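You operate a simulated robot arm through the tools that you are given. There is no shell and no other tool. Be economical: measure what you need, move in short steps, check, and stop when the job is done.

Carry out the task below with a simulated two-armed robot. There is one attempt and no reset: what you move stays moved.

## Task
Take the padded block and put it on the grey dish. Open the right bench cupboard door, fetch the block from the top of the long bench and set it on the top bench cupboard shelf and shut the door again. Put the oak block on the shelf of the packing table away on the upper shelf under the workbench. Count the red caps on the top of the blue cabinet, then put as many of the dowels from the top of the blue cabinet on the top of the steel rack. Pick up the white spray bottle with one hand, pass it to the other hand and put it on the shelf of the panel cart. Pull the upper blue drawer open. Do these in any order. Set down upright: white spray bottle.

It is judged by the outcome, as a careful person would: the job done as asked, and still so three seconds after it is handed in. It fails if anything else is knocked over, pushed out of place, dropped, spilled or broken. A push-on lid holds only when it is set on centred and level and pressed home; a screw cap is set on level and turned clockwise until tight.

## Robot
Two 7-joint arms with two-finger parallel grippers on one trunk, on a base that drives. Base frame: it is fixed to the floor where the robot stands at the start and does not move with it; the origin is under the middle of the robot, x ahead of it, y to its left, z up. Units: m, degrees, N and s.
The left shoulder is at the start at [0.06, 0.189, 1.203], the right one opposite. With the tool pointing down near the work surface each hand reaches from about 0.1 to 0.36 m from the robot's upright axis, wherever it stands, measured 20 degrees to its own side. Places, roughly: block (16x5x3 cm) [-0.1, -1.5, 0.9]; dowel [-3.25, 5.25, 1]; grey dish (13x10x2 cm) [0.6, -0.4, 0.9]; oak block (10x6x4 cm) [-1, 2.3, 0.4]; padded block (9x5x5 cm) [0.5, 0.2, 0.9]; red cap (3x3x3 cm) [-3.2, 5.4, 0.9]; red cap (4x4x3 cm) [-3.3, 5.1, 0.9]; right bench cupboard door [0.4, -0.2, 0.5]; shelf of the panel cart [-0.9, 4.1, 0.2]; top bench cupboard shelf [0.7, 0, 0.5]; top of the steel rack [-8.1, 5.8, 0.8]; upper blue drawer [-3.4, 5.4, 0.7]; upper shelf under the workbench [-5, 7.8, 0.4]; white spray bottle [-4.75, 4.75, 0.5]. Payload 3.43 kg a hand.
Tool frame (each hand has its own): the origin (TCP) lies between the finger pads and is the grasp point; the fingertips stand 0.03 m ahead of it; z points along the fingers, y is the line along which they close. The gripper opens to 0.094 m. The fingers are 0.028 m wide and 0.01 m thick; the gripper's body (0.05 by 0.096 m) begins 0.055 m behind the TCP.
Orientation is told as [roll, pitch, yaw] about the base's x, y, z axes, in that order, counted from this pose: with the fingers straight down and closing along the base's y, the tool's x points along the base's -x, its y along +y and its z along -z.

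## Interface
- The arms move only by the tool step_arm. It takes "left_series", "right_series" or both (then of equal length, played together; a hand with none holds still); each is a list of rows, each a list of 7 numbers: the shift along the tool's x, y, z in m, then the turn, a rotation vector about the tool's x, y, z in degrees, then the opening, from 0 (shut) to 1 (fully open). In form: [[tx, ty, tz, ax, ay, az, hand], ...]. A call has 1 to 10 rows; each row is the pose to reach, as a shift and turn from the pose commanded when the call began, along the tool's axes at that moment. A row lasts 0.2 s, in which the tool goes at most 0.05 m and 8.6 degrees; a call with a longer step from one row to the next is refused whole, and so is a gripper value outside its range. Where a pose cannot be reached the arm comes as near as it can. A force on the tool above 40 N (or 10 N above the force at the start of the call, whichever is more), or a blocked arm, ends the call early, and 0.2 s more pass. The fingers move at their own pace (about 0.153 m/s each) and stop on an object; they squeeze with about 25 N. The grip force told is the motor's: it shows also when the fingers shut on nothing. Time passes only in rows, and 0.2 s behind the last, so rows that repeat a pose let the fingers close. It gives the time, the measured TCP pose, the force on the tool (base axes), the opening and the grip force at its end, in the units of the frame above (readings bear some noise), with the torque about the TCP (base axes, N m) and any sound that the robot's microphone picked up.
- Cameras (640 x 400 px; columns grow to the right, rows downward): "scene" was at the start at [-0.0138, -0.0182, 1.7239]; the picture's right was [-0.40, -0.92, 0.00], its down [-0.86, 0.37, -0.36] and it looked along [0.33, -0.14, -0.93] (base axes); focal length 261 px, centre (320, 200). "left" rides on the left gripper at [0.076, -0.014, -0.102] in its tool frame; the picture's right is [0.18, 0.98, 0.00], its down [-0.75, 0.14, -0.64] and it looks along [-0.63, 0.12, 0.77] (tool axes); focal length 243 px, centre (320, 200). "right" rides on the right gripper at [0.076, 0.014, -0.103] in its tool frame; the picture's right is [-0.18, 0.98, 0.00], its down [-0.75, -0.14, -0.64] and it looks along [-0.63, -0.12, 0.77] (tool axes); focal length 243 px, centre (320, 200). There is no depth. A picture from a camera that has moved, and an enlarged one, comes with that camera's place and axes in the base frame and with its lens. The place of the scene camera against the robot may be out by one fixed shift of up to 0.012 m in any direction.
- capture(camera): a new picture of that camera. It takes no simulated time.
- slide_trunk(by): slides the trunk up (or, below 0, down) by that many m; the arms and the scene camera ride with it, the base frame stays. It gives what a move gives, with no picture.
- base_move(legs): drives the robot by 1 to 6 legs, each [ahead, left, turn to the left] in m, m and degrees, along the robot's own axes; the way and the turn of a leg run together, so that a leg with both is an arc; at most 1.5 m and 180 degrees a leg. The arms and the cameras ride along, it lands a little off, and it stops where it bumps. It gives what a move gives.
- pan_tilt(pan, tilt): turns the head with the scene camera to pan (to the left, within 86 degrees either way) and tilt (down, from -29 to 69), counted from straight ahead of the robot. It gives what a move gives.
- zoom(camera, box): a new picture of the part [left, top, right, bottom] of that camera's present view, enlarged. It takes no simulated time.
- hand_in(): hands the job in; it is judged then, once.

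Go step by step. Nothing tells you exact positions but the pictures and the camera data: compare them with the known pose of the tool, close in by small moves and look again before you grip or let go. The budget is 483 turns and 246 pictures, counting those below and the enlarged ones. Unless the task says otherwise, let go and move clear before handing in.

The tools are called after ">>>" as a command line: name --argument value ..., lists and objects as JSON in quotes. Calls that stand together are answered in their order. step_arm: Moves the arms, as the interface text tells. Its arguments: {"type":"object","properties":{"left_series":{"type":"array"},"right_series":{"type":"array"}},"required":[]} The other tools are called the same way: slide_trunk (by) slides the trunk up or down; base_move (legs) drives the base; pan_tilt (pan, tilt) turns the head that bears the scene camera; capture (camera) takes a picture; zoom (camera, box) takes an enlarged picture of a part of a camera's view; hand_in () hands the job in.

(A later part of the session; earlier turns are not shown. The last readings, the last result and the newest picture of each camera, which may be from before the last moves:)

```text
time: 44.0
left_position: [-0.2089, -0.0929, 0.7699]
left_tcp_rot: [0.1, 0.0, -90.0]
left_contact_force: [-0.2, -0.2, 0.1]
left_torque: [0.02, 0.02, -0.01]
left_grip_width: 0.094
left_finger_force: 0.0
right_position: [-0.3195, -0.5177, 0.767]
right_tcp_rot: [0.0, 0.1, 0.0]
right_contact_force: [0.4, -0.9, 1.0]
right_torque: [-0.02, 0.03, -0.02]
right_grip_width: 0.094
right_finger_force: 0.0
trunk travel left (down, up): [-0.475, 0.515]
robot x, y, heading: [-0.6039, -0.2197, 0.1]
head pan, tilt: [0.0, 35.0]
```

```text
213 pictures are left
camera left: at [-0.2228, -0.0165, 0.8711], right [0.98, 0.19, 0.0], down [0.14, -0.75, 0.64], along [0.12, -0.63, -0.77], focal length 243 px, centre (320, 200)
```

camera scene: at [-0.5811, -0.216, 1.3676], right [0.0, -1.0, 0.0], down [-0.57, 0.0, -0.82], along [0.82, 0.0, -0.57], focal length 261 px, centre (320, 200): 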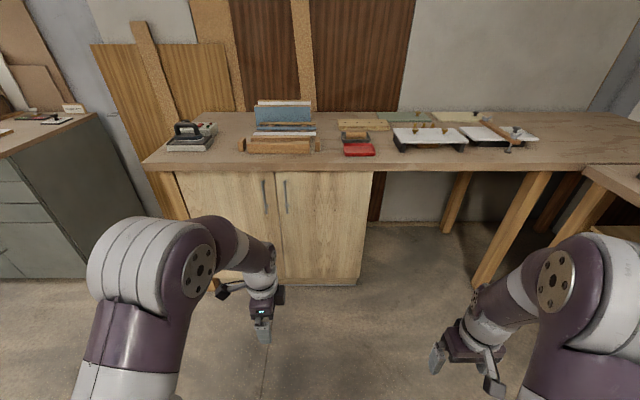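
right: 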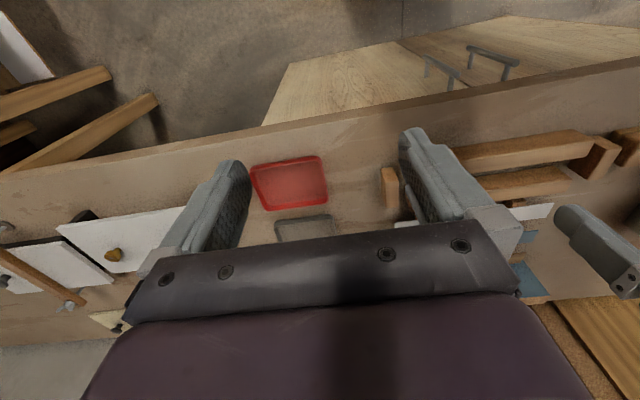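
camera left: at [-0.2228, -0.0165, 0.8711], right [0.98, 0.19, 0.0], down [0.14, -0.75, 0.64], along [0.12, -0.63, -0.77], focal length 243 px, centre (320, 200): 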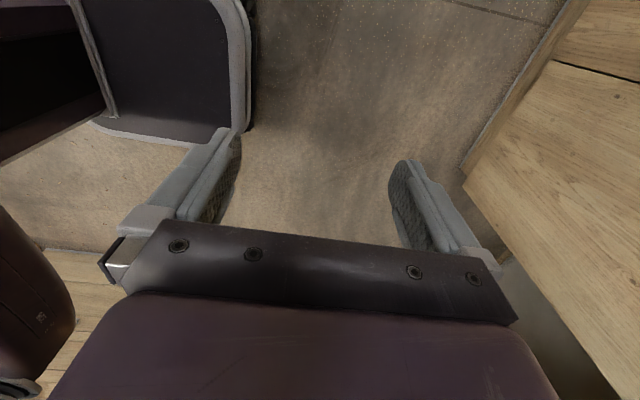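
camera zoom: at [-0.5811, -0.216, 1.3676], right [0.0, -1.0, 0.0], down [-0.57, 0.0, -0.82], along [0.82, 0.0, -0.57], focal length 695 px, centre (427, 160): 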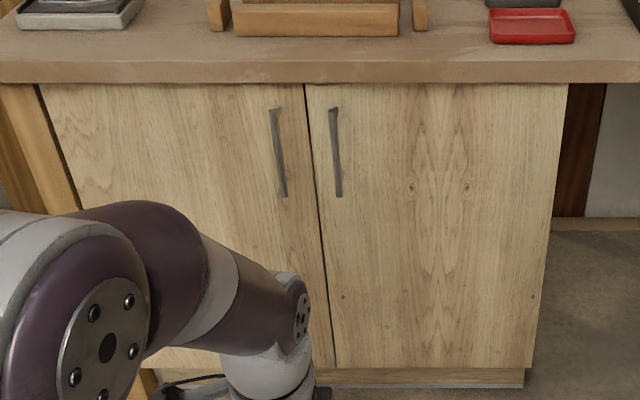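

The right door runs from y≈-0.02 to a hinge near y≈-0.455, in a plane near x≈0.43, with a vertical handle bar at y≈-0.055, z≈0.59–0.76. I'll turn the right hand to point forward for gripping the handle.

>>> step_arm --right_series '[[-0.025, 0, 0, 0, -8.5, 0, 1], [-0.05, 0, 0, 0, -17, 0, 1], [-0.075, 0, 0, 0, -25.5, 0, 1], [-0.1, 0, 0, 0, -34, 0, 1], [-0.125, 0, 0, 0, -42.5, 0, 1], [-0.15, 0, 0, 0, -51, 0, 1], [-0.175, 0, 0, 0, -59.5, 0, 1], [-0.2, 0, 0, 0, -68, 0, 1], [-0.225, 0, 0, 0, -76.5, 0, 1], [-0.25, 0, 0, 0, -85, 0, 1]]'

>>> capture --camera "scene"

>>> capture --camera "right"

```text
time: 46.2
left_position: [-0.2079, -0.0928, 0.7692]
left_tcp_rot: [-0.1, 0.0, -89.9]
left_contact_force: [-0.5, 1.2, 0.2]
left_torque: [0.01, -0.01, 0.01]
left_grip_width: 0.0939
left_finger_force: 0.1
right_position: [-0.0417, -0.5207, 0.789]
right_tcp_rot: [0.5, -84.2, -0.5]
right_contact_force: [1.2, 0.9, 0.4]
right_torque: [0.01, -0.01, -0.01]
right_grip_width: 0.0939
right_finger_force: 0.1
right hand out of reach, approached as far as the arm can: row 10
trunk travel left (down, up): [-0.475, 0.515]
robot x, y, heading: [-0.6034, -0.2179, -0.4]
head pan, tilt: [0.0, 35.0]
```

```text
212 pictures are left
camera scene: at [-0.5796, -0.2162, 1.3675], right [0.0, -1.0, 0.0], down [-0.57, 0.0, -0.82], along [0.82, 0.0, -0.57], focal length 261 px, centre (320, 200)
```

scene: 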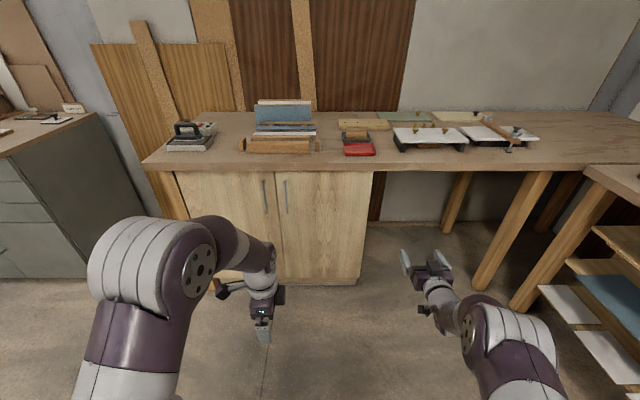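

```text
211 pictures are left
camera right: at [-0.1524, -0.507, 0.7235], right [0.02, 0.98, 0.18], down [-0.56, -0.14, 0.81], along [0.83, -0.12, 0.55], focal length 243 px, centre (320, 200)
```

right: 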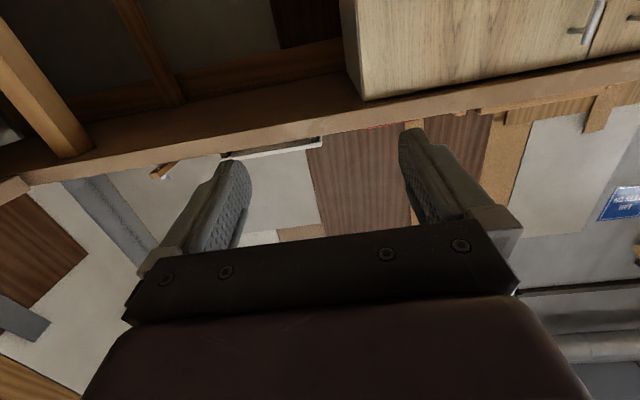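

Forward pointing works. I'll level it out, bring it inboard, and lower the trunk so the hand sits at handle height.

>>> step_arm --right_series '[[0.01, 0.03, -0.01, 0, -2, 0, 1], [0.02, 0.06, -0.02, 0, -4, 0, 1], [0.03, 0.1, -0.03, 0, -5.8, 0, 1], [0.03, 0.1, -0.03, 0, -5.8, 0, 1]]'

>>> slide_trunk --by -0.085

>>> base_move --legs '[[0, 0.37, 0], [0.25, 0, 0]]'

>>> capture --camera "right"

>>> capture --camera "scene"

```text
time: 47.2
left_position: [-0.2084, -0.0941, 0.769]
left_tcp_rot: [0.1, 0.0, -89.9]
left_contact_force: [0.1, 0.5, 0.0]
left_torque: [-0.05, -0.02, 0.02]
left_grip_width: 0.0939
left_finger_force: 0.0
right_position: [-0.009, -0.4841, 0.8245]
right_tcp_rot: [179.7, -89.6, -179.4]
right_contact_force: [-0.9, 0.0, 0.2]
right_torque: [-0.01, -0.01, -0.01]
right_grip_width: 0.0939
right_finger_force: 0.0
right hand out of reach, approached as far as the arm can: row 1, 2, 3, 4
trunk travel left (down, up): [-0.475, 0.515]
robot x, y, heading: [-0.6064, -0.2206, 0.1]
head pan, tilt: [0.0, 35.0]
```

```text
time: 48.4
left_position: [-0.2083, -0.0924, 0.6846]
left_tcp_rot: [-0.1, 0.0, -89.9]
left_contact_force: [-0.2, -0.1, 0.3]
left_torque: [0.02, -0.02, -0.03]
left_grip_width: 0.0941
left_finger_force: 0.0
right_position: [-0.0098, -0.4828, 0.7404]
right_tcp_rot: [-179.0, -89.7, 179.2]
right_contact_force: [-0.5, 0.6, 0.4]
right_torque: [-0.01, 0.03, -0.02]
right_grip_width: 0.0938
right_finger_force: 0.1
trunk travel left (down, up): [-0.39, 0.6]
robot x, y, heading: [-0.6053, -0.2227, -0.2]
head pan, tilt: [0.0, 35.0]
```

```text
time: 52.2
left_position: [0.0431, 0.2737, 0.6847]
left_tcp_rot: [0.0, 0.0, -89.8]
left_contact_force: [-0.2, -0.1, 0.1]
left_torque: [0.01, -0.02, 0.02]
left_grip_width: 0.0939
left_finger_force: 0.0
right_position: [0.2422, -0.1175, 0.739]
right_tcp_rot: [-179.4, -89.7, 179.6]
right_contact_force: [-0.5, 0.0, -0.3]
right_torque: [0.0, 0.04, 0.03]
right_grip_width: 0.0941
right_finger_force: 0.0
trunk travel left (down, up): [-0.39, 0.6]
robot x, y, heading: [-0.3535, 0.1448, -0.2]
head pan, tilt: [0.0, 35.0]
```

```text
210 pictures are left
camera right: at [0.1387, -0.1038, 0.6625], right [-0.01, 0.98, 0.18], down [-0.65, -0.14, 0.75], along [0.76, -0.11, 0.64], focal length 243 px, centre (320, 200)
```

right: 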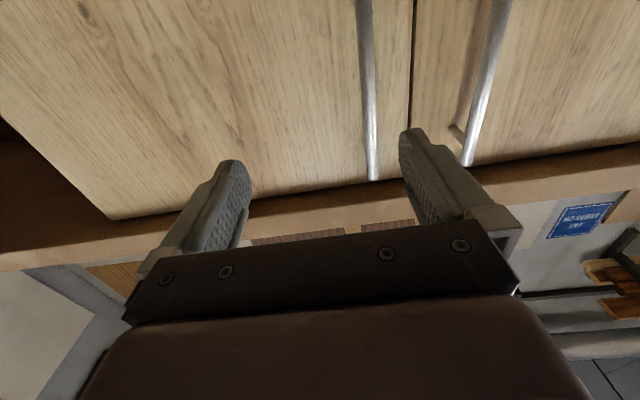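

```text
209 pictures are left
camera scene: at [-0.3293, 0.1505, 1.2825], right [0.0, -1.0, 0.0], down [-0.57, 0.0, -0.82], along [0.82, 0.0, -0.57], focal length 261 px, centre (320, 200)
```

scene: 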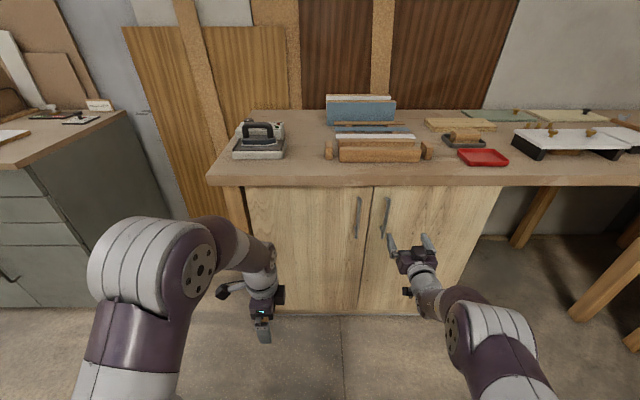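

Combining both views, the handle bar sits at about (0.345, -0.066), z 0.65–0.82, so the hand height is already right. I'll shift the hand left 5 cm and forward 3 cm, then check.

>>> step_arm --right_series '[[0, 0.025, 0, 0, 0, 0, 1], [0, 0.05, 0.02, 0, 0, 0, 1], [0, 0.05, 0.03, 0, 0, 0, 1]]'

>>> capture --camera "right"

>>> zoom --camera "scene" --box '[320, 160, 480, 320]'

```text
time: 53.0
left_position: [0.0429, 0.2742, 0.6855]
left_tcp_rot: [-0.1, 0.0, -89.9]
left_contact_force: [-0.4, -0.1, 0.4]
left_torque: [-0.02, 0.0, 0.02]
left_grip_width: 0.0939
left_finger_force: 0.2
right_position: [0.2499, -0.1065, 0.7341]
right_tcp_rot: [168.2, -89.8, -166.8]
right_contact_force: [0.1, 0.7, 0.5]
right_torque: [-0.02, 0.04, -0.02]
right_grip_width: 0.0942
right_finger_force: 0.0
right hand out of reach, approached as far as the arm can: row 1, 2, 3
trunk travel left (down, up): [-0.39, 0.6]
robot x, y, heading: [-0.3491, 0.1451, -0.1]
head pan, tilt: [0.0, 35.0]
```

```text
208 pictures are left
camera right: at [0.1458, -0.0961, 0.6575], right [-0.02, 0.98, 0.18], down [-0.64, -0.16, 0.75], along [0.77, -0.1, 0.63], focal length 243 px, centre (320, 200)
```

right: 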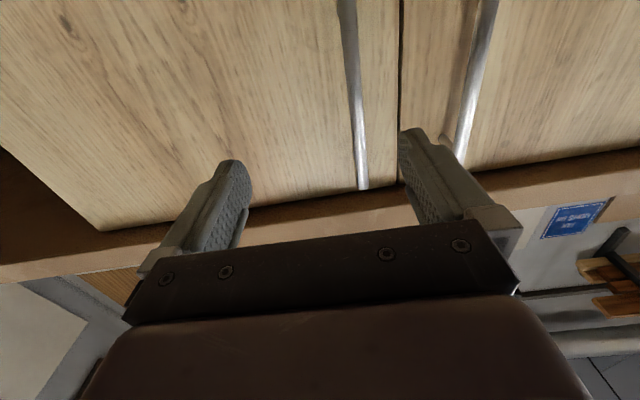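

```text
2.50 times, centred on (400, 240) of scene
camera zoom: at [-0.33, 0.1505, 1.2826], right [0.0, -1.0, 0.0], down [-0.57, 0.0, -0.82], along [0.82, 0.0, -0.57], focal length 652 px, centre (120, 100)
```

zoom: 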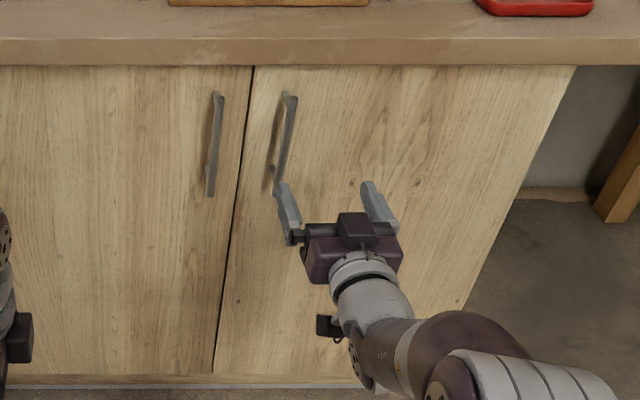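

>>> base_move --legs '[[0, 0.04, 0]]'

>>> capture --camera "right"

>>> zoom --camera "scene" --box '[320, 160, 480, 320]'

```text
time: 53.9
left_position: [0.0422, 0.3145, 0.6838]
left_tcp_rot: [0.0, -0.2, -89.9]
left_contact_force: [0.7, -0.3, 0.6]
left_torque: [-0.01, -0.02, 0.03]
left_grip_width: 0.0939
left_finger_force: 0.0
right_position: [0.2494, -0.0663, 0.7346]
right_tcp_rot: [-165.9, -89.7, 167.4]
right_contact_force: [0.3, 0.7, -0.9]
right_torque: [0.01, 0.02, -0.01]
right_grip_width: 0.0938
right_finger_force: 0.1
trunk travel left (down, up): [-0.39, 0.6]
robot x, y, heading: [-0.3529, 0.1853, -0.1]
head pan, tilt: [0.0, 35.0]
```

```text
206 pictures are left
camera right: at [0.1458, -0.0557, 0.658], right [-0.02, 0.98, 0.18], down [-0.64, -0.16, 0.75], along [0.77, -0.1, 0.63], focal length 243 px, centre (320, 200)
```

right: 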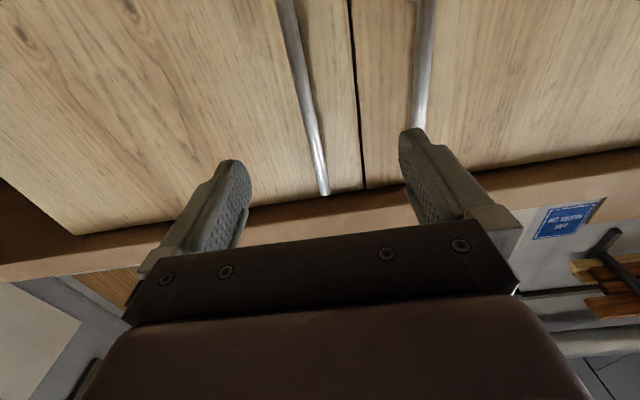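

```text
2.50 times, centred on (400, 240) of scene
camera zoom: at [-0.3302, 0.1916, 1.2826], right [0.0, -1.0, 0.0], down [-0.57, 0.0, -0.82], along [0.82, 0.0, -0.57], focal length 652 px, centre (120, 100)
```

zoom: 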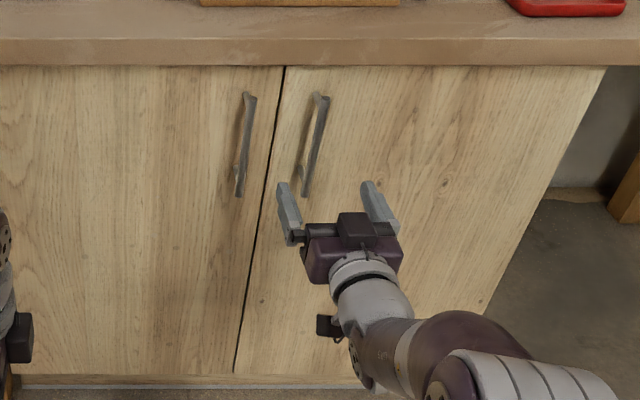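

The fingers straddle the handle line. I'll drive forward 8.5 cm and check.

>>> base_move --legs '[[0.085, 0, 0]]'

>>> capture --camera "right"

>>> zoom --camera "scene" --box '[320, 160, 480, 320]'

```text
time: 55.0
left_position: [0.1275, 0.3129, 0.6842]
left_tcp_rot: [-0.1, 0.0, -89.8]
left_contact_force: [0.2, -0.5, 0.1]
left_torque: [-0.04, 0.04, 0.0]
left_grip_width: 0.094
left_finger_force: 0.1
right_position: [0.3353, -0.0667, 0.7334]
right_tcp_rot: [162.6, -89.9, -161.1]
right_contact_force: [-0.4, -0.5, -0.1]
right_torque: [-0.02, -0.01, 0.0]
right_grip_width: 0.094
right_finger_force: 0.3
trunk travel left (down, up): [-0.39, 0.6]
robot x, y, heading: [-0.2672, 0.1832, 0.0]
head pan, tilt: [0.0, 35.0]
```

```text
204 pictures are left
camera right: at [0.2314, -0.0559, 0.6571], right [-0.03, 0.98, 0.18], down [-0.64, -0.16, 0.75], along [0.77, -0.1, 0.63], focal length 243 px, centre (320, 200)
```

right: 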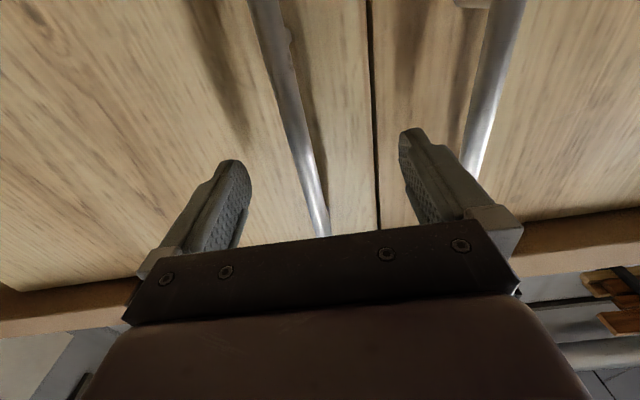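

```text
2.50 times, centred on (400, 240) of scene
camera zoom: at [-0.244, 0.1903, 1.2825], right [0.0, -1.0, 0.0], down [-0.57, 0.0, -0.82], along [0.82, 0.0, -0.57], focal length 652 px, centre (120, 100)
```

zoom: 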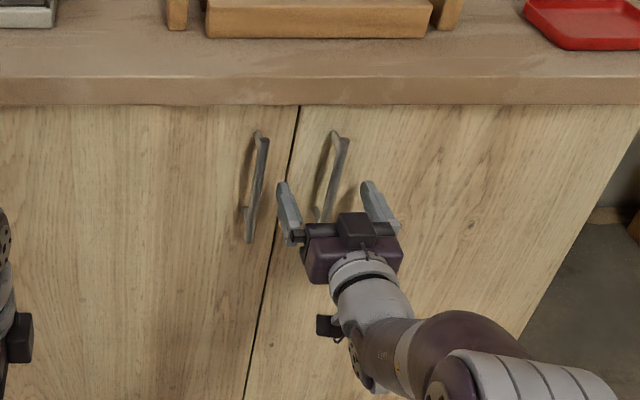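

>>> step_arm --right_series '[[0, -0.007, 0, 0, 0, 0, 1], [0, -0.007, 0, 0, 0, 0, 0.5], [0, -0.007, 0, 0, 0, 0, 0.2], [0, -0.007, 0, 0, 0, 0, 0], [0, -0.007, 0, 0, 0, 0, 0]]'

>>> capture --camera "right"

```text
time: 56.2
left_position: [0.1268, 0.3139, 0.6848]
left_tcp_rot: [0.0, 0.0, -89.9]
left_contact_force: [-0.7, 0.0, 0.1]
left_torque: [0.0, -0.04, -0.04]
left_grip_width: 0.094
left_finger_force: 0.0
right_position: [0.3348, -0.075, 0.7345]
right_tcp_rot: [173.0, -89.8, -171.5]
right_contact_force: [0.8, -5.2, 0.1]
right_torque: [-1.01, -0.19, -0.08]
right_grip_width: 0.0112
right_finger_force: 44.9
trunk travel left (down, up): [-0.39, 0.6]
robot x, y, heading: [-0.2672, 0.1844, 0.1]
head pan, tilt: [0.0, 35.0]
```

```text
202 pictures are left
camera right: at [0.2308, -0.0632, 0.6574], right [-0.02, 0.98, 0.18], down [-0.64, -0.16, 0.75], along [0.77, -0.1, 0.63], focal length 243 px, centre (320, 200)
```

right: 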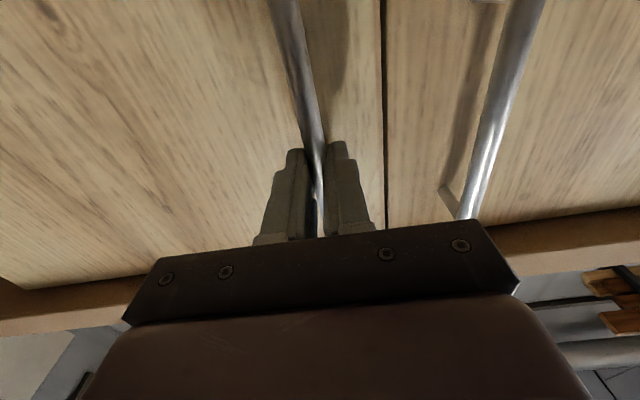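

The bar is in the grip. I'll pull the door open along its arc, turning the hand with it, in small steps.

>>> step_arm --right_series '[[0, -0.0012, -0.0134, -2, 0, 0, 0], [0, -0.0034, -0.0268, -4, 0, 0, 0], [0, -0.006, -0.04, -6, 0, 0, 0], [0, -0.0086, -0.0532, -8, 0, 0, 0], [0, -0.012, -0.066, -10, 0, 0, 0], [0, -0.0157, -0.0793, -12, 0, 0, 0]]'

>>> zoom --camera "scene" --box '[280, 120, 520, 360]'

```text
time: 56.9
left_position: [0.1266, 0.3134, 0.685]
left_tcp_rot: [0.0, 0.1, -89.9]
left_contact_force: [-0.4, 0.8, -0.3]
left_torque: [0.0, -0.01, 0.03]
left_grip_width: 0.094
left_finger_force: 0.1
right_position: [0.3174, -0.0781, 0.7364]
right_tcp_rot: [8.0, -88.0, -1.5]
right_contact_force: [2.7, -4.9, -13.7]
right_torque: [-1.34, 0.31, -0.23]
right_grip_width: 0.0117
right_finger_force: 45.7
right hand out of reach, approached as far as the arm can: row 1, 2, 3
trunk travel left (down, up): [-0.39, 0.6]
robot x, y, heading: [-0.2677, 0.1886, -0.2]
head pan, tilt: [0.0, 35.0]
stopped in row 3 (right hand): the force on the tool passed its limit at 41 N (the readings are from after the stop); the commanded pose is now the measured one
```

```text
1.67 times, centred on (400, 240) of scene
camera zoom: at [-0.2447, 0.1887, 1.2827], right [0.0, -1.0, 0.0], down [-0.57, 0.0, -0.82], along [0.82, 0.0, -0.57], focal length 434 px, centre (187, 133)
```

zoom: 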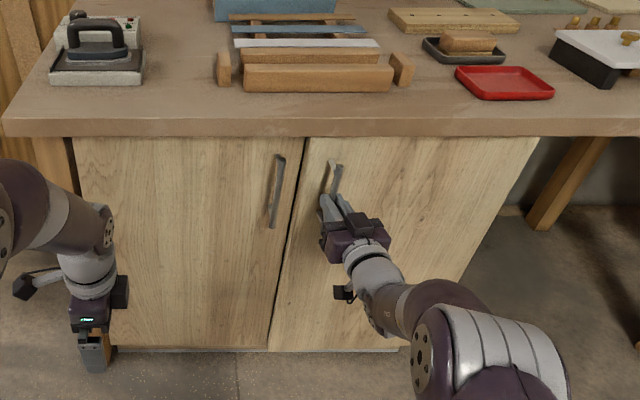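

The arm hits its limits when turning, so I'll instead swing the whole base around the hinge with the arm held rigid, starting with 5°.

>>> base_move --legs '[[-0.056, -0.0565, 5]]'

>>> capture --camera "scene"

```text
time: 58.0
left_position: [0.0627, 0.2874, 0.6843]
left_tcp_rot: [-0.1, 0.1, -84.9]
left_contact_force: [0.8, 0.4, 0.4]
left_torque: [0.0, -0.01, 0.02]
left_grip_width: 0.0939
left_finger_force: 0.0
right_position: [0.286, -0.0848, 0.7366]
right_tcp_rot: [11.6, -88.1, -0.2]
right_contact_force: [2.8, -6.2, -24.5]
right_torque: [-1.29, 0.06, -0.13]
right_grip_width: 0.0115
right_finger_force: 44.8
trunk travel left (down, up): [-0.39, 0.6]
robot x, y, heading: [-0.3184, 0.1281, 5.3]
head pan, tilt: [0.0, 35.0]
```

```text
200 pictures are left
camera scene: at [-0.2957, 0.1313, 1.2823], right [0.09, -1.0, 0.0], down [-0.57, -0.05, -0.82], along [0.81, 0.07, -0.58], focal length 261 px, centre (320, 200)
```

scene: 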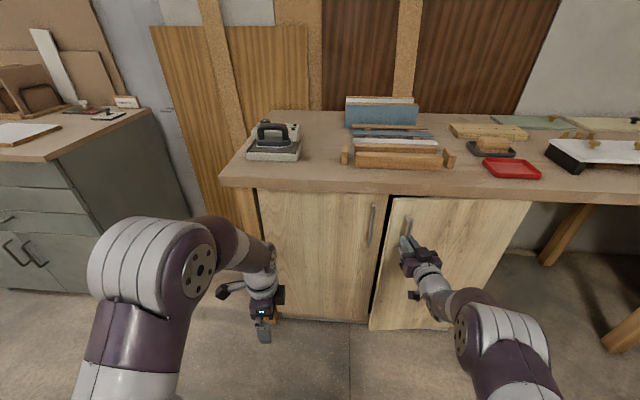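

The door is opening. I'll relieve the vertical load a bit and continue the swing.

>>> step_arm --right_series '[[0.005, 0, 0, 0, 0, 0, 0]]'

>>> base_move --legs '[[-0.09, -0.09, 8]]'

```text
time: 58.4
left_position: [0.0612, 0.2879, 0.686]
left_tcp_rot: [0.0, 0.0, -84.8]
left_contact_force: [0.2, -0.1, -0.3]
left_torque: [0.01, 0.04, 0.0]
left_grip_width: 0.0939
left_finger_force: 0.1
right_position: [0.286, -0.0854, 0.7379]
right_tcp_rot: [5.7, -88.2, 5.5]
right_contact_force: [3.4, -9.7, 9.3]
right_torque: [-1.53, 0.95, -0.25]
right_grip_width: 0.0115
right_finger_force: 44.8
trunk travel left (down, up): [-0.39, 0.6]
robot x, y, heading: [-0.3198, 0.1254, 5.1]
head pan, tilt: [0.0, 35.0]
```

```text
time: 59.9
left_position: [-0.0404, 0.2366, 0.684]
left_tcp_rot: [-0.2, 0.0, -76.9]
left_contact_force: [0.4, 0.0, 0.5]
left_torque: [-0.02, 0.0, 0.01]
left_grip_width: 0.0938
left_finger_force: 0.1
right_position: [0.2346, -0.1036, 0.7372]
right_tcp_rot: [4.4, -88.6, 14.5]
right_contact_force: [1.2, -2.8, -1.3]
right_torque: [-1.09, -1.02, 0.06]
right_grip_width: 0.0117
right_finger_force: 45.5
trunk travel left (down, up): [-0.39, 0.6]
robot x, y, heading: [-0.3947, 0.0224, 12.8]
head pan, tilt: [0.0, 35.0]
stopped in leg 1: the force on the tool passed its limit at 43 N (the readings are from after the stop); the commanded pose is now the measured one
```

>>> base_move --legs '[[-0.064, -0.0687, 6]]'

>>> capture --camera "scene"

```text
time: 61.1
left_position: [-0.108, 0.1886, 0.6845]
left_tcp_rot: [0.0, 0.1, -70.8]
left_contact_force: [-1.4, 1.2, 0.8]
left_torque: [0.02, -0.01, -0.05]
left_grip_width: 0.094
left_finger_force: 0.1
right_position: [0.2017, -0.1211, 0.7376]
right_tcp_rot: [10.1, -88.5, 15.0]
right_contact_force: [3.3, -7.6, -0.9]
right_torque: [-1.16, -0.59, -0.06]
right_grip_width: 0.0115
right_finger_force: 44.5
trunk travel left (down, up): [-0.39, 0.6]
robot x, y, heading: [-0.4398, -0.0588, 19.0]
head pan, tilt: [0.0, 35.0]
```

```text
199 pictures are left
camera scene: at [-0.4182, -0.0484, 1.2825], right [0.33, -0.95, 0.0], down [-0.54, -0.19, -0.82], along [0.77, 0.27, -0.57], focal length 261 px, centre (320, 200)
```

scene: 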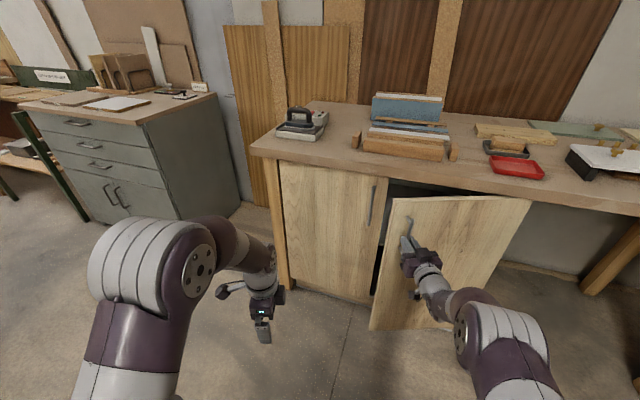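

>>> base_move --legs '[[-0.0863, -0.0914, 8], [-0.0863, -0.0914, 8], [-0.0863, -0.0914, 8]]'

>>> capture --camera "scene"

```text
time: 64.1
left_position: [-0.3181, -0.0661, 0.6844]
left_tcp_rot: [0.0, -0.1, -46.9]
left_contact_force: [-0.5, -1.0, -1.3]
left_torque: [0.01, -0.03, -0.02]
left_grip_width: 0.0938
left_finger_force: 0.1
right_position: [0.0886, -0.223, 0.7369]
right_tcp_rot: [3.6, -88.4, 45.3]
right_contact_force: [-13.8, 11.2, -5.8]
right_torque: [-0.57, -1.2, 0.44]
right_grip_width: 0.0114
right_finger_force: 45.2
trunk travel left (down, up): [-0.39, 0.6]
robot x, y, heading: [-0.5177, -0.427, 43.1]
head pan, tilt: [0.0, 35.0]
```

```text
198 pictures are left
camera scene: at [-0.5058, -0.4042, 1.2825], right [0.68, -0.73, 0.0], down [-0.42, -0.39, -0.82], along [0.6, 0.56, -0.57], focal length 261 px, centre (320, 200)
```

scene: 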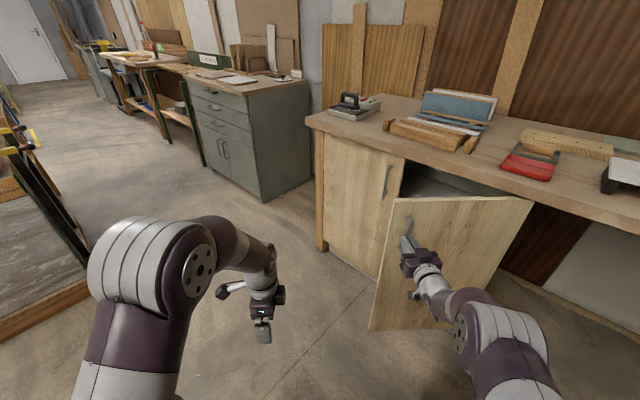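

>>> base_move --legs '[[-0.087, -0.0886, 8], [-0.087, -0.0886, 8], [-0.087, -0.0886, 8]]'

>>> capture --camera "scene"

```text
time: 66.5
left_position: [-0.3984, -0.2727, 0.6846]
left_tcp_rot: [0.0, 0.0, -30.8]
left_contact_force: [-0.9, -0.1, 0.1]
left_torque: [0.02, 0.0, -0.04]
left_grip_width: 0.0939
left_finger_force: 0.1
right_position: [0.0398, -0.3121, 0.7364]
right_tcp_rot: [7.7, -88.6, 57.0]
right_contact_force: [2.4, -0.3, -3.5]
right_torque: [0.15, -1.57, 0.0]
right_grip_width: 0.0113
right_finger_force: 44.8
trunk travel left (down, up): [-0.39, 0.6]
robot x, y, heading: [-0.4922, -0.6753, 59.2]
head pan, tilt: [0.0, 35.0]
stopped in leg 3: the force on the tool passed its limit at 47 N (the readings are from after the stop); the commanded pose is now the measured one
```

```text
197 pictures are left
camera scene: at [-0.482, -0.6497, 1.2825], right [0.86, -0.51, 0.0], down [-0.29, -0.49, -0.82], along [0.42, 0.7, -0.57], focal length 261 px, centre (320, 200)
```

scene: 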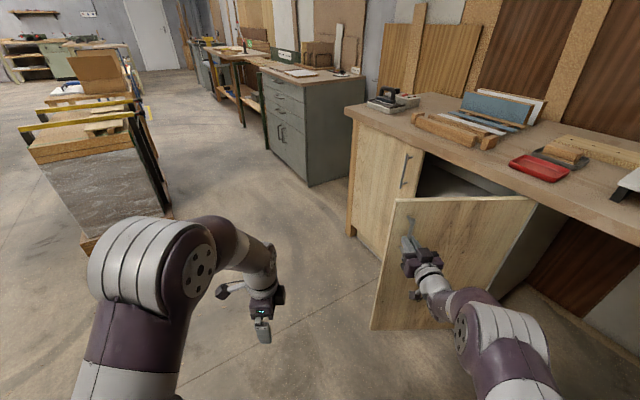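

>>> base_move --legs '[[-0.0671, -0.068, 6], [-0.0671, -0.068, 6], [-0.0671, -0.068, 6]]'

>>> capture --camera "scene"

```text
time: 69.1
left_position: [-0.4124, -0.5257, 0.6843]
left_tcp_rot: [0.0, 0.1, -12.8]
left_contact_force: [0.0, -0.1, 0.1]
left_torque: [0.02, -0.04, 0.0]
left_grip_width: 0.0941
left_finger_force: 0.1
right_position: [0.0162, -0.4292, 0.7364]
right_tcp_rot: [14.6, -88.5, 68.1]
right_contact_force: [15.7, -2.2, -4.3]
right_torque: [-0.25, -1.27, -0.23]
right_grip_width: 0.0115
right_finger_force: 45.2
trunk travel left (down, up): [-0.39, 0.6]
robot x, y, heading: [-0.3804, -0.936, 77.1]
head pan, tilt: [0.0, 35.0]
```

```text
196 pictures are left
camera scene: at [-0.3754, -0.9083, 1.2825], right [0.97, -0.23, 0.0], down [-0.13, -0.56, -0.82], along [0.18, 0.8, -0.57], focal length 261 px, centre (320, 200)
```

scene: 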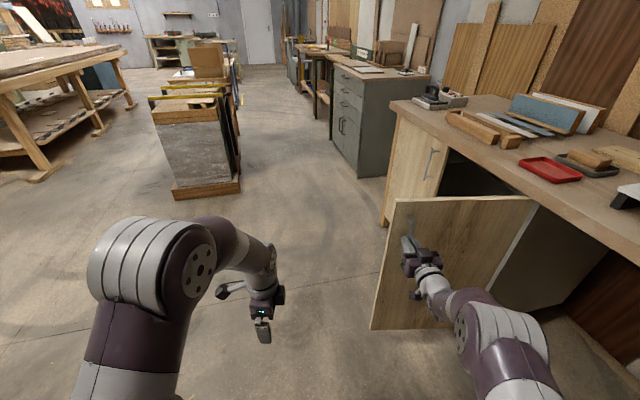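

The door stands about 82° open. I'll release the handle and draw the hand back.

>>> step_arm --right_series '[[0, 0, 0, 0, 0, 0, 0.4], [0, 0, 0, 0, 0, 0, 0.5], [0, 0, -0.02, 0, 0, 0, 0.5], [0, 0, -0.05, 0, 0, 0, 0.5], [0, 0, -0.08, 0, 0, 0, 0.5], [0, 0, -0.11, 0, 0, 0, 0.5]]'

>>> capture --camera "scene"

```text
time: 70.5
left_position: [-0.4133, -0.5245, 0.6844]
left_tcp_rot: [0.0, 0.0, -12.9]
left_contact_force: [0.6, 0.2, -0.1]
left_torque: [0.0, 0.01, -0.01]
left_grip_width: 0.0941
left_finger_force: 0.2
right_position: [0.0103, -0.4629, 0.7688]
right_tcp_rot: [8.3, -88.2, 74.2]
right_contact_force: [0.0, -0.5, -0.4]
right_torque: [0.04, 0.01, -0.01]
right_grip_width: 0.0469
right_finger_force: 0.0
right hand out of reach, approached as far as the arm can: row 3, 4, 5, 6
trunk travel left (down, up): [-0.39, 0.6]
robot x, y, heading: [-0.3783, -0.9382, 76.9]
head pan, tilt: [0.0, 35.0]
```

```text
195 pictures are left
camera scene: at [-0.3778, -0.9079, 1.2826], right [0.97, -0.23, 0.0], down [-0.13, -0.56, -0.82], along [0.18, 0.8, -0.57], focal length 261 px, centre (320, 200)
```

scene: 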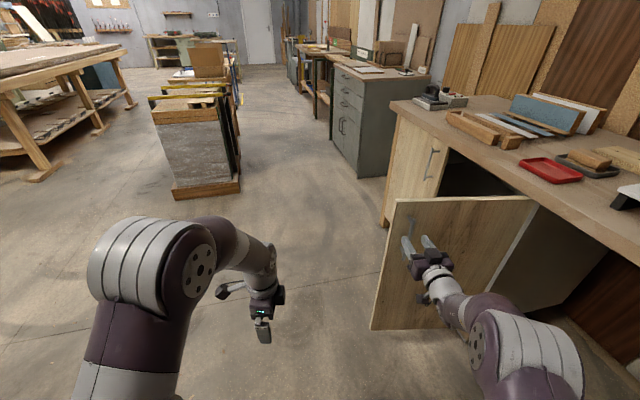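

The fingertips are still beside the bar, so I'll back the base 6 cm and then strafe left clear of the door.

>>> base_move --legs '[[-0.06, 0, 0], [0, 0.4, 0]]'

>>> pan_tilt --pan -40 --tilt 35

>>> capture --camera "scene"

```text
time: 73.5
left_position: [-0.8201, -0.4945, 0.6853]
left_tcp_rot: [-0.1, 0.0, -12.6]
left_contact_force: [-0.3, 0.0, -0.1]
left_torque: [0.01, -0.02, -0.01]
left_grip_width: 0.094
left_finger_force: 0.1
right_position: [-0.3959, -0.4293, 0.7693]
right_tcp_rot: [7.1, -88.2, 75.6]
right_contact_force: [0.5, 0.1, -0.4]
right_torque: [-0.02, -0.02, -0.01]
right_grip_width: 0.047
right_finger_force: 0.0
trunk travel left (down, up): [-0.39, 0.6]
robot x, y, heading: [-0.7868, -0.907, 77.4]
head pan, tilt: [0.0, 35.0]
```

```text
time: 74.6
left_position: [-0.8205, -0.496, 0.6847]
left_tcp_rot: [0.0, 0.0, -12.7]
left_contact_force: [0.3, 0.2, 0.1]
left_torque: [0.03, -0.01, -0.01]
left_grip_width: 0.0939
left_finger_force: 0.0
right_position: [-0.3961, -0.4292, 0.7677]
right_tcp_rot: [8.3, -88.1, 74.6]
right_contact_force: [0.6, 0.9, 0.1]
right_torque: [0.02, 0.0, 0.02]
right_grip_width: 0.0469
right_finger_force: 0.0
trunk travel left (down, up): [-0.39, 0.6]
robot x, y, heading: [-0.7811, -0.9093, 77.1]
head pan, tilt: [-40.0, 35.0]
```

```text
194 pictures are left
camera scene: at [-0.731, -0.9098, 1.2826], right [0.61, -0.8, 0.0], down [-0.46, -0.35, -0.82], along [0.65, 0.5, -0.57], focal length 261 px, centre (320, 200)
```

scene: 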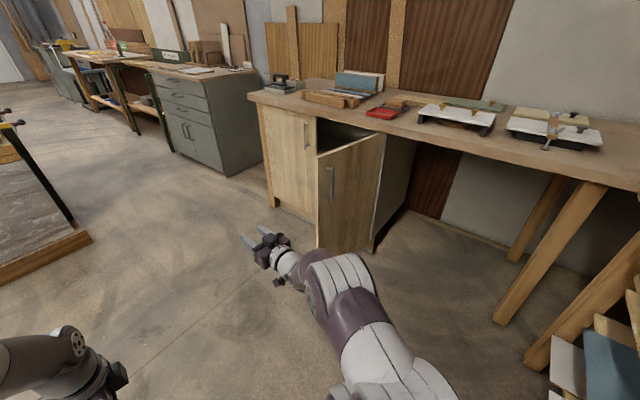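

The door stays open and the way in is clear. Next I'll raise the trunk and turn the right hand tool-down again before going to the long bench.

>>> slide_trunk --by 0.485

>>> step_arm --right_series '[[0, 0, -0.02, 0, 8.5, 0, 1], [0, 0, -0.04, 0, 17, 0, 1], [0, 0, -0.06, 0, 25.5, 0, 1], [0, 0, -0.08, 0, 34, 0, 1], [0, 0, -0.1, 0, 42.5, 0, 1], [0, 0, -0.12, 0, 51, 0, 1], [0, 0, -0.14, 0, 59.5, 0, 1], [0, 0, -0.16, 0, 68, 0, 1], [0, 0, -0.18, 0, 76.5, 0, 1], [0, 0, -0.2, 0, 85, 0, 1]]'

>>> base_move --legs '[[0, 0, -90], [0, 0, -75]]'

>>> pan_tilt --pan 0 --tilt 40

>>> capture --camera "scene"

```text
refused: 0.485 is not a number from -0.4 to 0.4
```

```text
time: 76.8
left_position: [-0.8193, -0.4947, 0.6841]
left_tcp_rot: [-0.1, 0.0, -12.7]
left_contact_force: [-1.0, 0.0, 0.4]
left_torque: [-0.02, -0.02, -0.04]
left_grip_width: 0.0937
left_finger_force: 0.1
right_position: [-0.421, -0.6279, 0.7756]
right_tcp_rot: [0.1, -3.1, 82.8]
right_contact_force: [0.5, -0.4, 0.5]
right_torque: [0.01, -0.01, 0.04]
right_grip_width: 0.0942
right_finger_force: 0.1
trunk travel left (down, up): [-0.39, 0.6]
robot x, y, heading: [-0.7853, -0.9102, 77.3]
head pan, tilt: [-40.0, 35.0]
```

```text
time: 80.5
left_position: [-0.3793, -0.8083, 0.6853]
left_tcp_rot: [0.0, 0.1, -93.9]
left_contact_force: [0.4, -0.1, -0.1]
left_torque: [0.03, 0.0, -0.01]
left_grip_width: 0.094
left_finger_force: 0.1
right_position: [-0.4474, -1.2181, 0.7762]
right_tcp_rot: [0.6, -3.4, 1.7]
right_contact_force: [1.4, 5.5, 0.4]
right_torque: [-0.54, 0.11, -0.07]
right_grip_width: 0.0939
right_finger_force: 0.0
trunk travel left (down, up): [-0.39, 0.6]
robot x, y, heading: [-0.7805, -0.9092, -4.0]
head pan, tilt: [-40.0, 35.0]
stopped in leg 1: the force on the tool passed its limit at 102 N (the readings are from after the stop); the commanded pose is now the measured one
```

```text
time: 81.5
left_position: [-0.3789, -0.8079, 0.6839]
left_tcp_rot: [-0.1, -0.1, -94.0]
left_contact_force: [-0.2, 0.6, 0.1]
left_torque: [0.0, 0.01, 0.0]
left_grip_width: 0.0941
left_finger_force: 0.1
right_position: [-0.4474, -1.2175, 0.7758]
right_tcp_rot: [0.5, -3.3, 1.8]
right_contact_force: [2.9, 8.5, -0.4]
right_torque: [-0.81, 0.32, -0.05]
right_grip_width: 0.094
right_finger_force: 0.0
trunk travel left (down, up): [-0.39, 0.6]
robot x, y, heading: [-0.7806, -0.909, -4.0]
head pan, tilt: [0.0, 40.0]
```

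```text
193 pictures are left
camera scene: at [-0.7622, -0.9052, 1.275], right [-0.07, -1.0, 0.0], down [-0.64, 0.04, -0.77], along [0.76, -0.05, -0.64], focal length 261 px, centre (320, 200)
```

scene: 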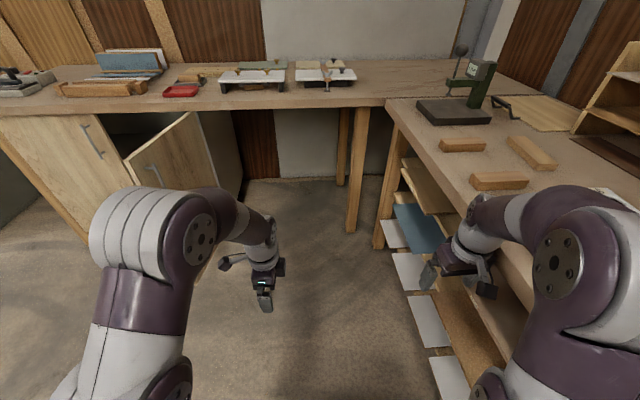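

The trunk call was refused, so the right hand bumped the bench edge while turning. I'll strafe away first, then raise the trunk in two parts and check the bench items.

>>> base_move --legs '[[0, 0.2, 0]]'

>>> slide_trunk --by 0.3

>>> slide_trunk --by 0.185

>>> pan_tilt --pan -60 --tilt 35

>>> capture --camera "scene"

```text
time: 83.1
left_position: [-0.3651, -0.6076, 0.6854]
left_tcp_rot: [0.1, 0.1, -94.0]
left_contact_force: [-0.2, 0.4, 0.2]
left_torque: [0.03, 0.01, 0.0]
left_grip_width: 0.094
left_finger_force: 0.0
right_position: [-0.4339, -1.0171, 0.7759]
right_tcp_rot: [0.5, -3.5, 1.7]
right_contact_force: [0.6, -0.4, 0.0]
right_torque: [-0.02, 0.01, 0.0]
right_grip_width: 0.0941
right_finger_force: 0.0
trunk travel left (down, up): [-0.39, 0.6]
robot x, y, heading: [-0.7682, -0.7084, -4.2]
head pan, tilt: [0.0, 40.0]
```

```text
time: 86.1
left_position: [-0.364, -0.609, 0.9852]
left_tcp_rot: [0.0, 0.0, -94.0]
left_contact_force: [0.3, 0.6, 0.7]
left_torque: [-0.02, -0.02, -0.02]
left_grip_width: 0.094
left_finger_force: 0.0
right_position: [-0.4339, -1.0192, 1.0752]
right_tcp_rot: [0.6, -3.5, 1.7]
right_contact_force: [-0.1, -0.7, 0.5]
right_torque: [0.03, -0.02, -0.02]
right_grip_width: 0.094
right_finger_force: 0.0
trunk travel left (down, up): [-0.69, 0.3]
robot x, y, heading: [-0.7668, -0.7069, -4.3]
head pan, tilt: [0.0, 40.0]
```

```text
time: 88.2
left_position: [-0.3651, -0.6088, 1.1704]
left_tcp_rot: [0.0, 0.0, -94.0]
left_contact_force: [-0.1, 0.0, -0.4]
left_torque: [-0.01, 0.02, -0.01]
left_grip_width: 0.094
left_finger_force: 0.0
right_position: [-0.4345, -1.0186, 1.2608]
right_tcp_rot: [0.6, -3.4, 1.7]
right_contact_force: [0.9, -0.5, 0.1]
right_torque: [-0.01, 0.0, -0.01]
right_grip_width: 0.0942
right_finger_force: 0.0
trunk travel left (down, up): [-0.875, 0.115]
robot x, y, heading: [-0.7682, -0.7087, -3.7]
head pan, tilt: [0.0, 40.0]
```

```text
time: 89.5
left_position: [-0.3644, -0.6091, 1.17]
left_tcp_rot: [0.1, 0.0, -94.0]
left_contact_force: [-0.4, -0.5, -0.3]
left_torque: [0.0, -0.01, 0.02]
left_grip_width: 0.094
left_finger_force: 0.0
right_position: [-0.4337, -1.0185, 1.2604]
right_tcp_rot: [0.5, -3.4, 1.7]
right_contact_force: [0.3, 0.2, 0.0]
right_torque: [-0.04, -0.01, -0.02]
right_grip_width: 0.0941
right_finger_force: 0.1
trunk travel left (down, up): [-0.875, 0.115]
robot x, y, heading: [-0.7712, -0.7062, -4.0]
head pan, tilt: [-60.0, 35.0]
```

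```text
192 pictures are left
camera scene: at [-0.7947, -0.7785, 1.7676], right [-0.9, -0.44, 0.0], down [-0.25, 0.52, -0.82], along [0.36, -0.74, -0.57], focal length 261 px, centre (320, 200)
```

scene: 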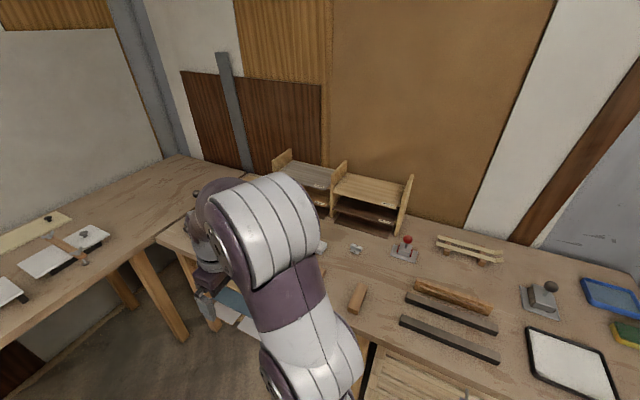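

>>> base_move --legs '[[0, 0, -86], [0, 0.8, 0]]'

>>> pan_tilt --pan 0 --tilt 50

>>> capture --camera "scene"

```text
time: 97.4
left_position: [0.1581, -1.102, 1.1708]
left_tcp_rot: [0.0, 0.0, -179.7]
left_contact_force: [1.0, -0.5, 0.5]
left_torque: [0.02, 0.03, 0.02]
left_grip_width: 0.0938
left_finger_force: 0.1
right_position: [-0.2561, -1.0632, 1.2606]
right_tcp_rot: [0.6, -3.5, -84.1]
right_contact_force: [-0.5, 0.1, -0.4]
right_torque: [0.0, 0.01, -0.02]
right_grip_width: 0.0937
right_finger_force: 0.1
trunk travel left (down, up): [-0.875, 0.115]
robot x, y, heading: [0.0283, -0.71, -89.7]
head pan, tilt: [-60.0, 35.0]
```

```text
time: 98.7
left_position: [0.1571, -1.1021, 1.1693]
left_tcp_rot: [0.0, 0.0, -179.7]
left_contact_force: [-0.6, 0.0, -0.9]
left_torque: [-0.01, 0.03, 0.03]
left_grip_width: 0.094
left_finger_force: 0.1
right_position: [-0.2552, -1.0633, 1.2615]
right_tcp_rot: [0.6, -3.4, -84.1]
right_contact_force: [-0.7, -0.3, -0.7]
right_torque: [0.0, -0.02, -0.01]
right_grip_width: 0.094
right_finger_force: 0.2
trunk travel left (down, up): [-0.875, 0.115]
robot x, y, heading: [0.0272, -0.7101, -89.9]
head pan, tilt: [0.0, 50.0]
```

```text
191 pictures are left
camera scene: at [0.0236, -0.7201, 1.7458], right [-1.0, 0.0, 0.0], down [0.0, 0.77, -0.64], along [0.0, -0.64, -0.77], focal length 261 px, centre (320, 200)
```

scene: 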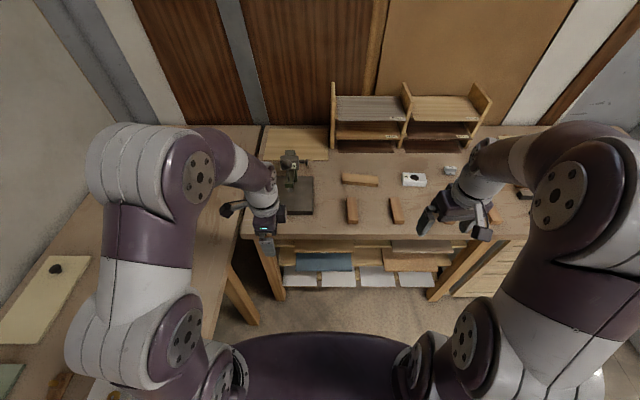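

>>> step_arm --left_series '[[0, -0.03, -0.03, 0, 0, 0, 1], [0, -0.06, -0.06, 0, 0, 0, 1], [0, -0.1, -0.08, 0, 0, 0, 1], [0, -0.13, -0.1, 0, 0, 0, 1]]'

>>> zoom --camera "scene" --box '[260, 130, 460, 250]'

```text
time: 99.7
left_position: [0.1571, -0.9703, 1.27]
left_tcp_rot: [0.2, 0.1, -179.8]
left_contact_force: [0.1, 0.4, 0.0]
left_torque: [-0.03, -0.02, -0.01]
left_grip_width: 0.0943
left_finger_force: 0.0
right_position: [-0.2558, -1.0612, 1.2606]
right_tcp_rot: [0.5, -3.5, -84.0]
right_contact_force: [-0.3, -0.1, 0.0]
right_torque: [0.0, -0.01, 0.01]
right_grip_width: 0.0938
right_finger_force: 0.1
trunk travel left (down, up): [-0.875, 0.115]
robot x, y, heading: [0.0276, -0.707, -89.5]
head pan, tilt: [0.0, 50.0]
```

```text
3.20 times, centred on (360, 190) of scene
camera zoom: at [0.0238, -0.7174, 1.7458], right [-1.0, 0.0, 0.0], down [0.0, 0.77, -0.64], along [0.0, -0.64, -0.77], focal length 834 px, centre (192, 232)
```

zoom: 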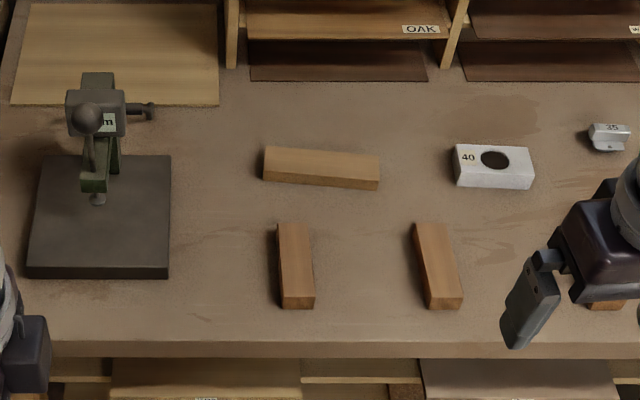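

The block's centre is about (-0.152, -1.517), its axis turned -6° from x. I'll level the right hand, drive closer, and rotate it over the block.

>>> base_move --legs '[[0.26, 0, 0]]'

>>> step_arm --right_series '[[0, 0, 0, 0, 3.4, 0, 1]]'

>>> step_arm --right_series '[[0, 0, 0, 0, 0, -8, 1], [0, 0, 0, 0, 0, -16, 1], [0, 0, 0, 0, 0, -24, 1], [0, 0, 0, 0, 0, -32, 1], [0, 0, 0, 0, 0, -40, 1], [0, 0, 0, 0, 0, -48, 1], [0, 0, 0, 0, 0, -56, 1], [0, 0, 0, 0, 0, -64, 1], [0, 0, 0, 0, 0, -72, 1], [0, 0, 0, 0, 0, -77.8, 1]]'

```text
time: 101.6
left_position: [0.16, -1.2343, 1.2703]
left_tcp_rot: [0.2, 0.0, -179.7]
left_contact_force: [-0.5, -0.8, -0.4]
left_torque: [-0.05, 0.02, -0.03]
left_grip_width: 0.0937
left_finger_force: 0.0
right_position: [-0.2538, -1.3258, 1.261]
right_tcp_rot: [0.7, -3.6, -83.8]
right_contact_force: [0.8, 0.7, -0.5]
right_torque: [-0.02, -0.01, -0.03]
right_grip_width: 0.094
right_finger_force: 0.0
trunk travel left (down, up): [-0.875, 0.115]
robot x, y, heading: [0.0327, -0.967, -89.3]
head pan, tilt: [0.0, 50.0]
```

```text
time: 102.0
left_position: [0.16, -1.2363, 1.2703]
left_tcp_rot: [0.1, 0.0, -179.6]
left_contact_force: [0.8, 0.6, 0.3]
left_torque: [0.03, -0.01, -0.01]
left_grip_width: 0.0938
left_finger_force: 0.1
right_position: [-0.2546, -1.3271, 1.2611]
right_tcp_rot: [0.5, -0.1, -83.9]
right_contact_force: [-0.6, -0.2, 0.1]
right_torque: [0.02, -0.03, -0.02]
right_grip_width: 0.094
right_finger_force: 0.1
trunk travel left (down, up): [-0.875, 0.115]
robot x, y, heading: [0.0281, -0.9694, -89.7]
head pan, tilt: [0.0, 50.0]
```

```text
time: 104.2
left_position: [0.1602, -1.2349, 1.2698]
left_tcp_rot: [0.1, 0.1, -179.6]
left_contact_force: [0.3, 0.2, 0.2]
left_torque: [-0.01, 0.01, -0.01]
left_grip_width: 0.0941
left_finger_force: 0.1
right_position: [-0.2544, -1.3272, 1.2606]
right_tcp_rot: [0.1, -0.6, -6.0]
right_contact_force: [0.0, -0.7, -0.4]
right_torque: [0.01, -0.01, -0.04]
right_grip_width: 0.0941
right_finger_force: 0.1
trunk travel left (down, up): [-0.875, 0.115]
robot x, y, heading: [0.0314, -0.9724, -89.7]
head pan, tilt: [0.0, 50.0]
```

>>> step_arm --right_series '[[-0.0, 0, 0.045, 0, 0, 0, 1], [-0.03, -0.01, 0.08, 0, 0, 0, 1], [-0.05, -0.04, 0.11, 0, 0, 0, 1], [-0.07, -0.07, 0.14, 0, 0, 0, 1], [-0.09, -0.105, 0.165, 0, 0, 0, 1], [-0.105, -0.14, 0.185, 0, 0, 0, 1], [-0.121, -0.178, 0.2, 0, 0, 0, 1]]'

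>>> capture --camera "right"

>>> zoom --camera "scene" --box '[260, 130, 460, 250]'

```text
time: 105.8
left_position: [0.1596, -1.237, 1.2694]
left_tcp_rot: [-0.1, 0.0, -179.6]
left_contact_force: [0.3, -0.7, 0.4]
left_torque: [0.04, -0.01, -0.03]
left_grip_width: 0.094
left_finger_force: 0.0
right_position: [-0.1502, -1.5192, 1.0584]
right_tcp_rot: [0.0, -0.6, -6.1]
right_contact_force: [0.0, 0.1, 0.6]
right_torque: [-0.03, 0.03, -0.04]
right_grip_width: 0.0941
right_finger_force: 0.2
trunk travel left (down, up): [-0.875, 0.115]
robot x, y, heading: [0.029, -0.9691, -89.7]
head pan, tilt: [0.0, 50.0]
```

```text
189 pictures are left
camera right: at [-0.2269, -1.4981, 1.1611], right [0.29, 0.96, 0.0], down [0.73, -0.22, 0.65], along [0.62, -0.18, -0.76], focal length 243 px, centre (320, 200)
```

right: 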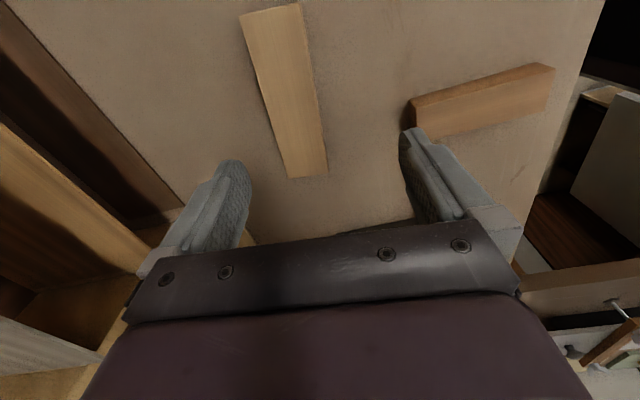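

```text
3.20 times, centred on (360, 190) of scene
camera zoom: at [0.025, -0.9858, 1.7458], right [-1.0, -0.01, 0.0], down [0.0, 0.77, -0.64], along [0.0, -0.64, -0.77], focal length 834 px, centre (192, 232)
```

zoom: 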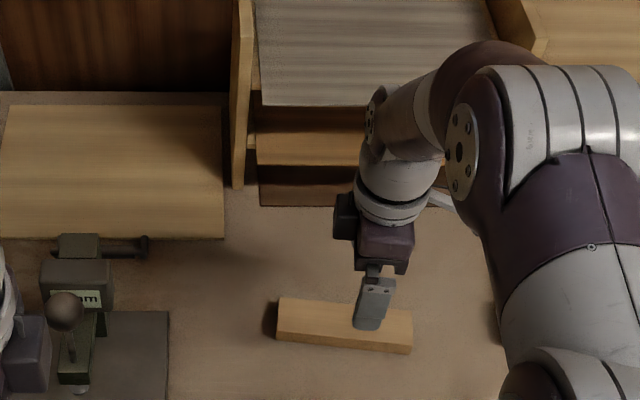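

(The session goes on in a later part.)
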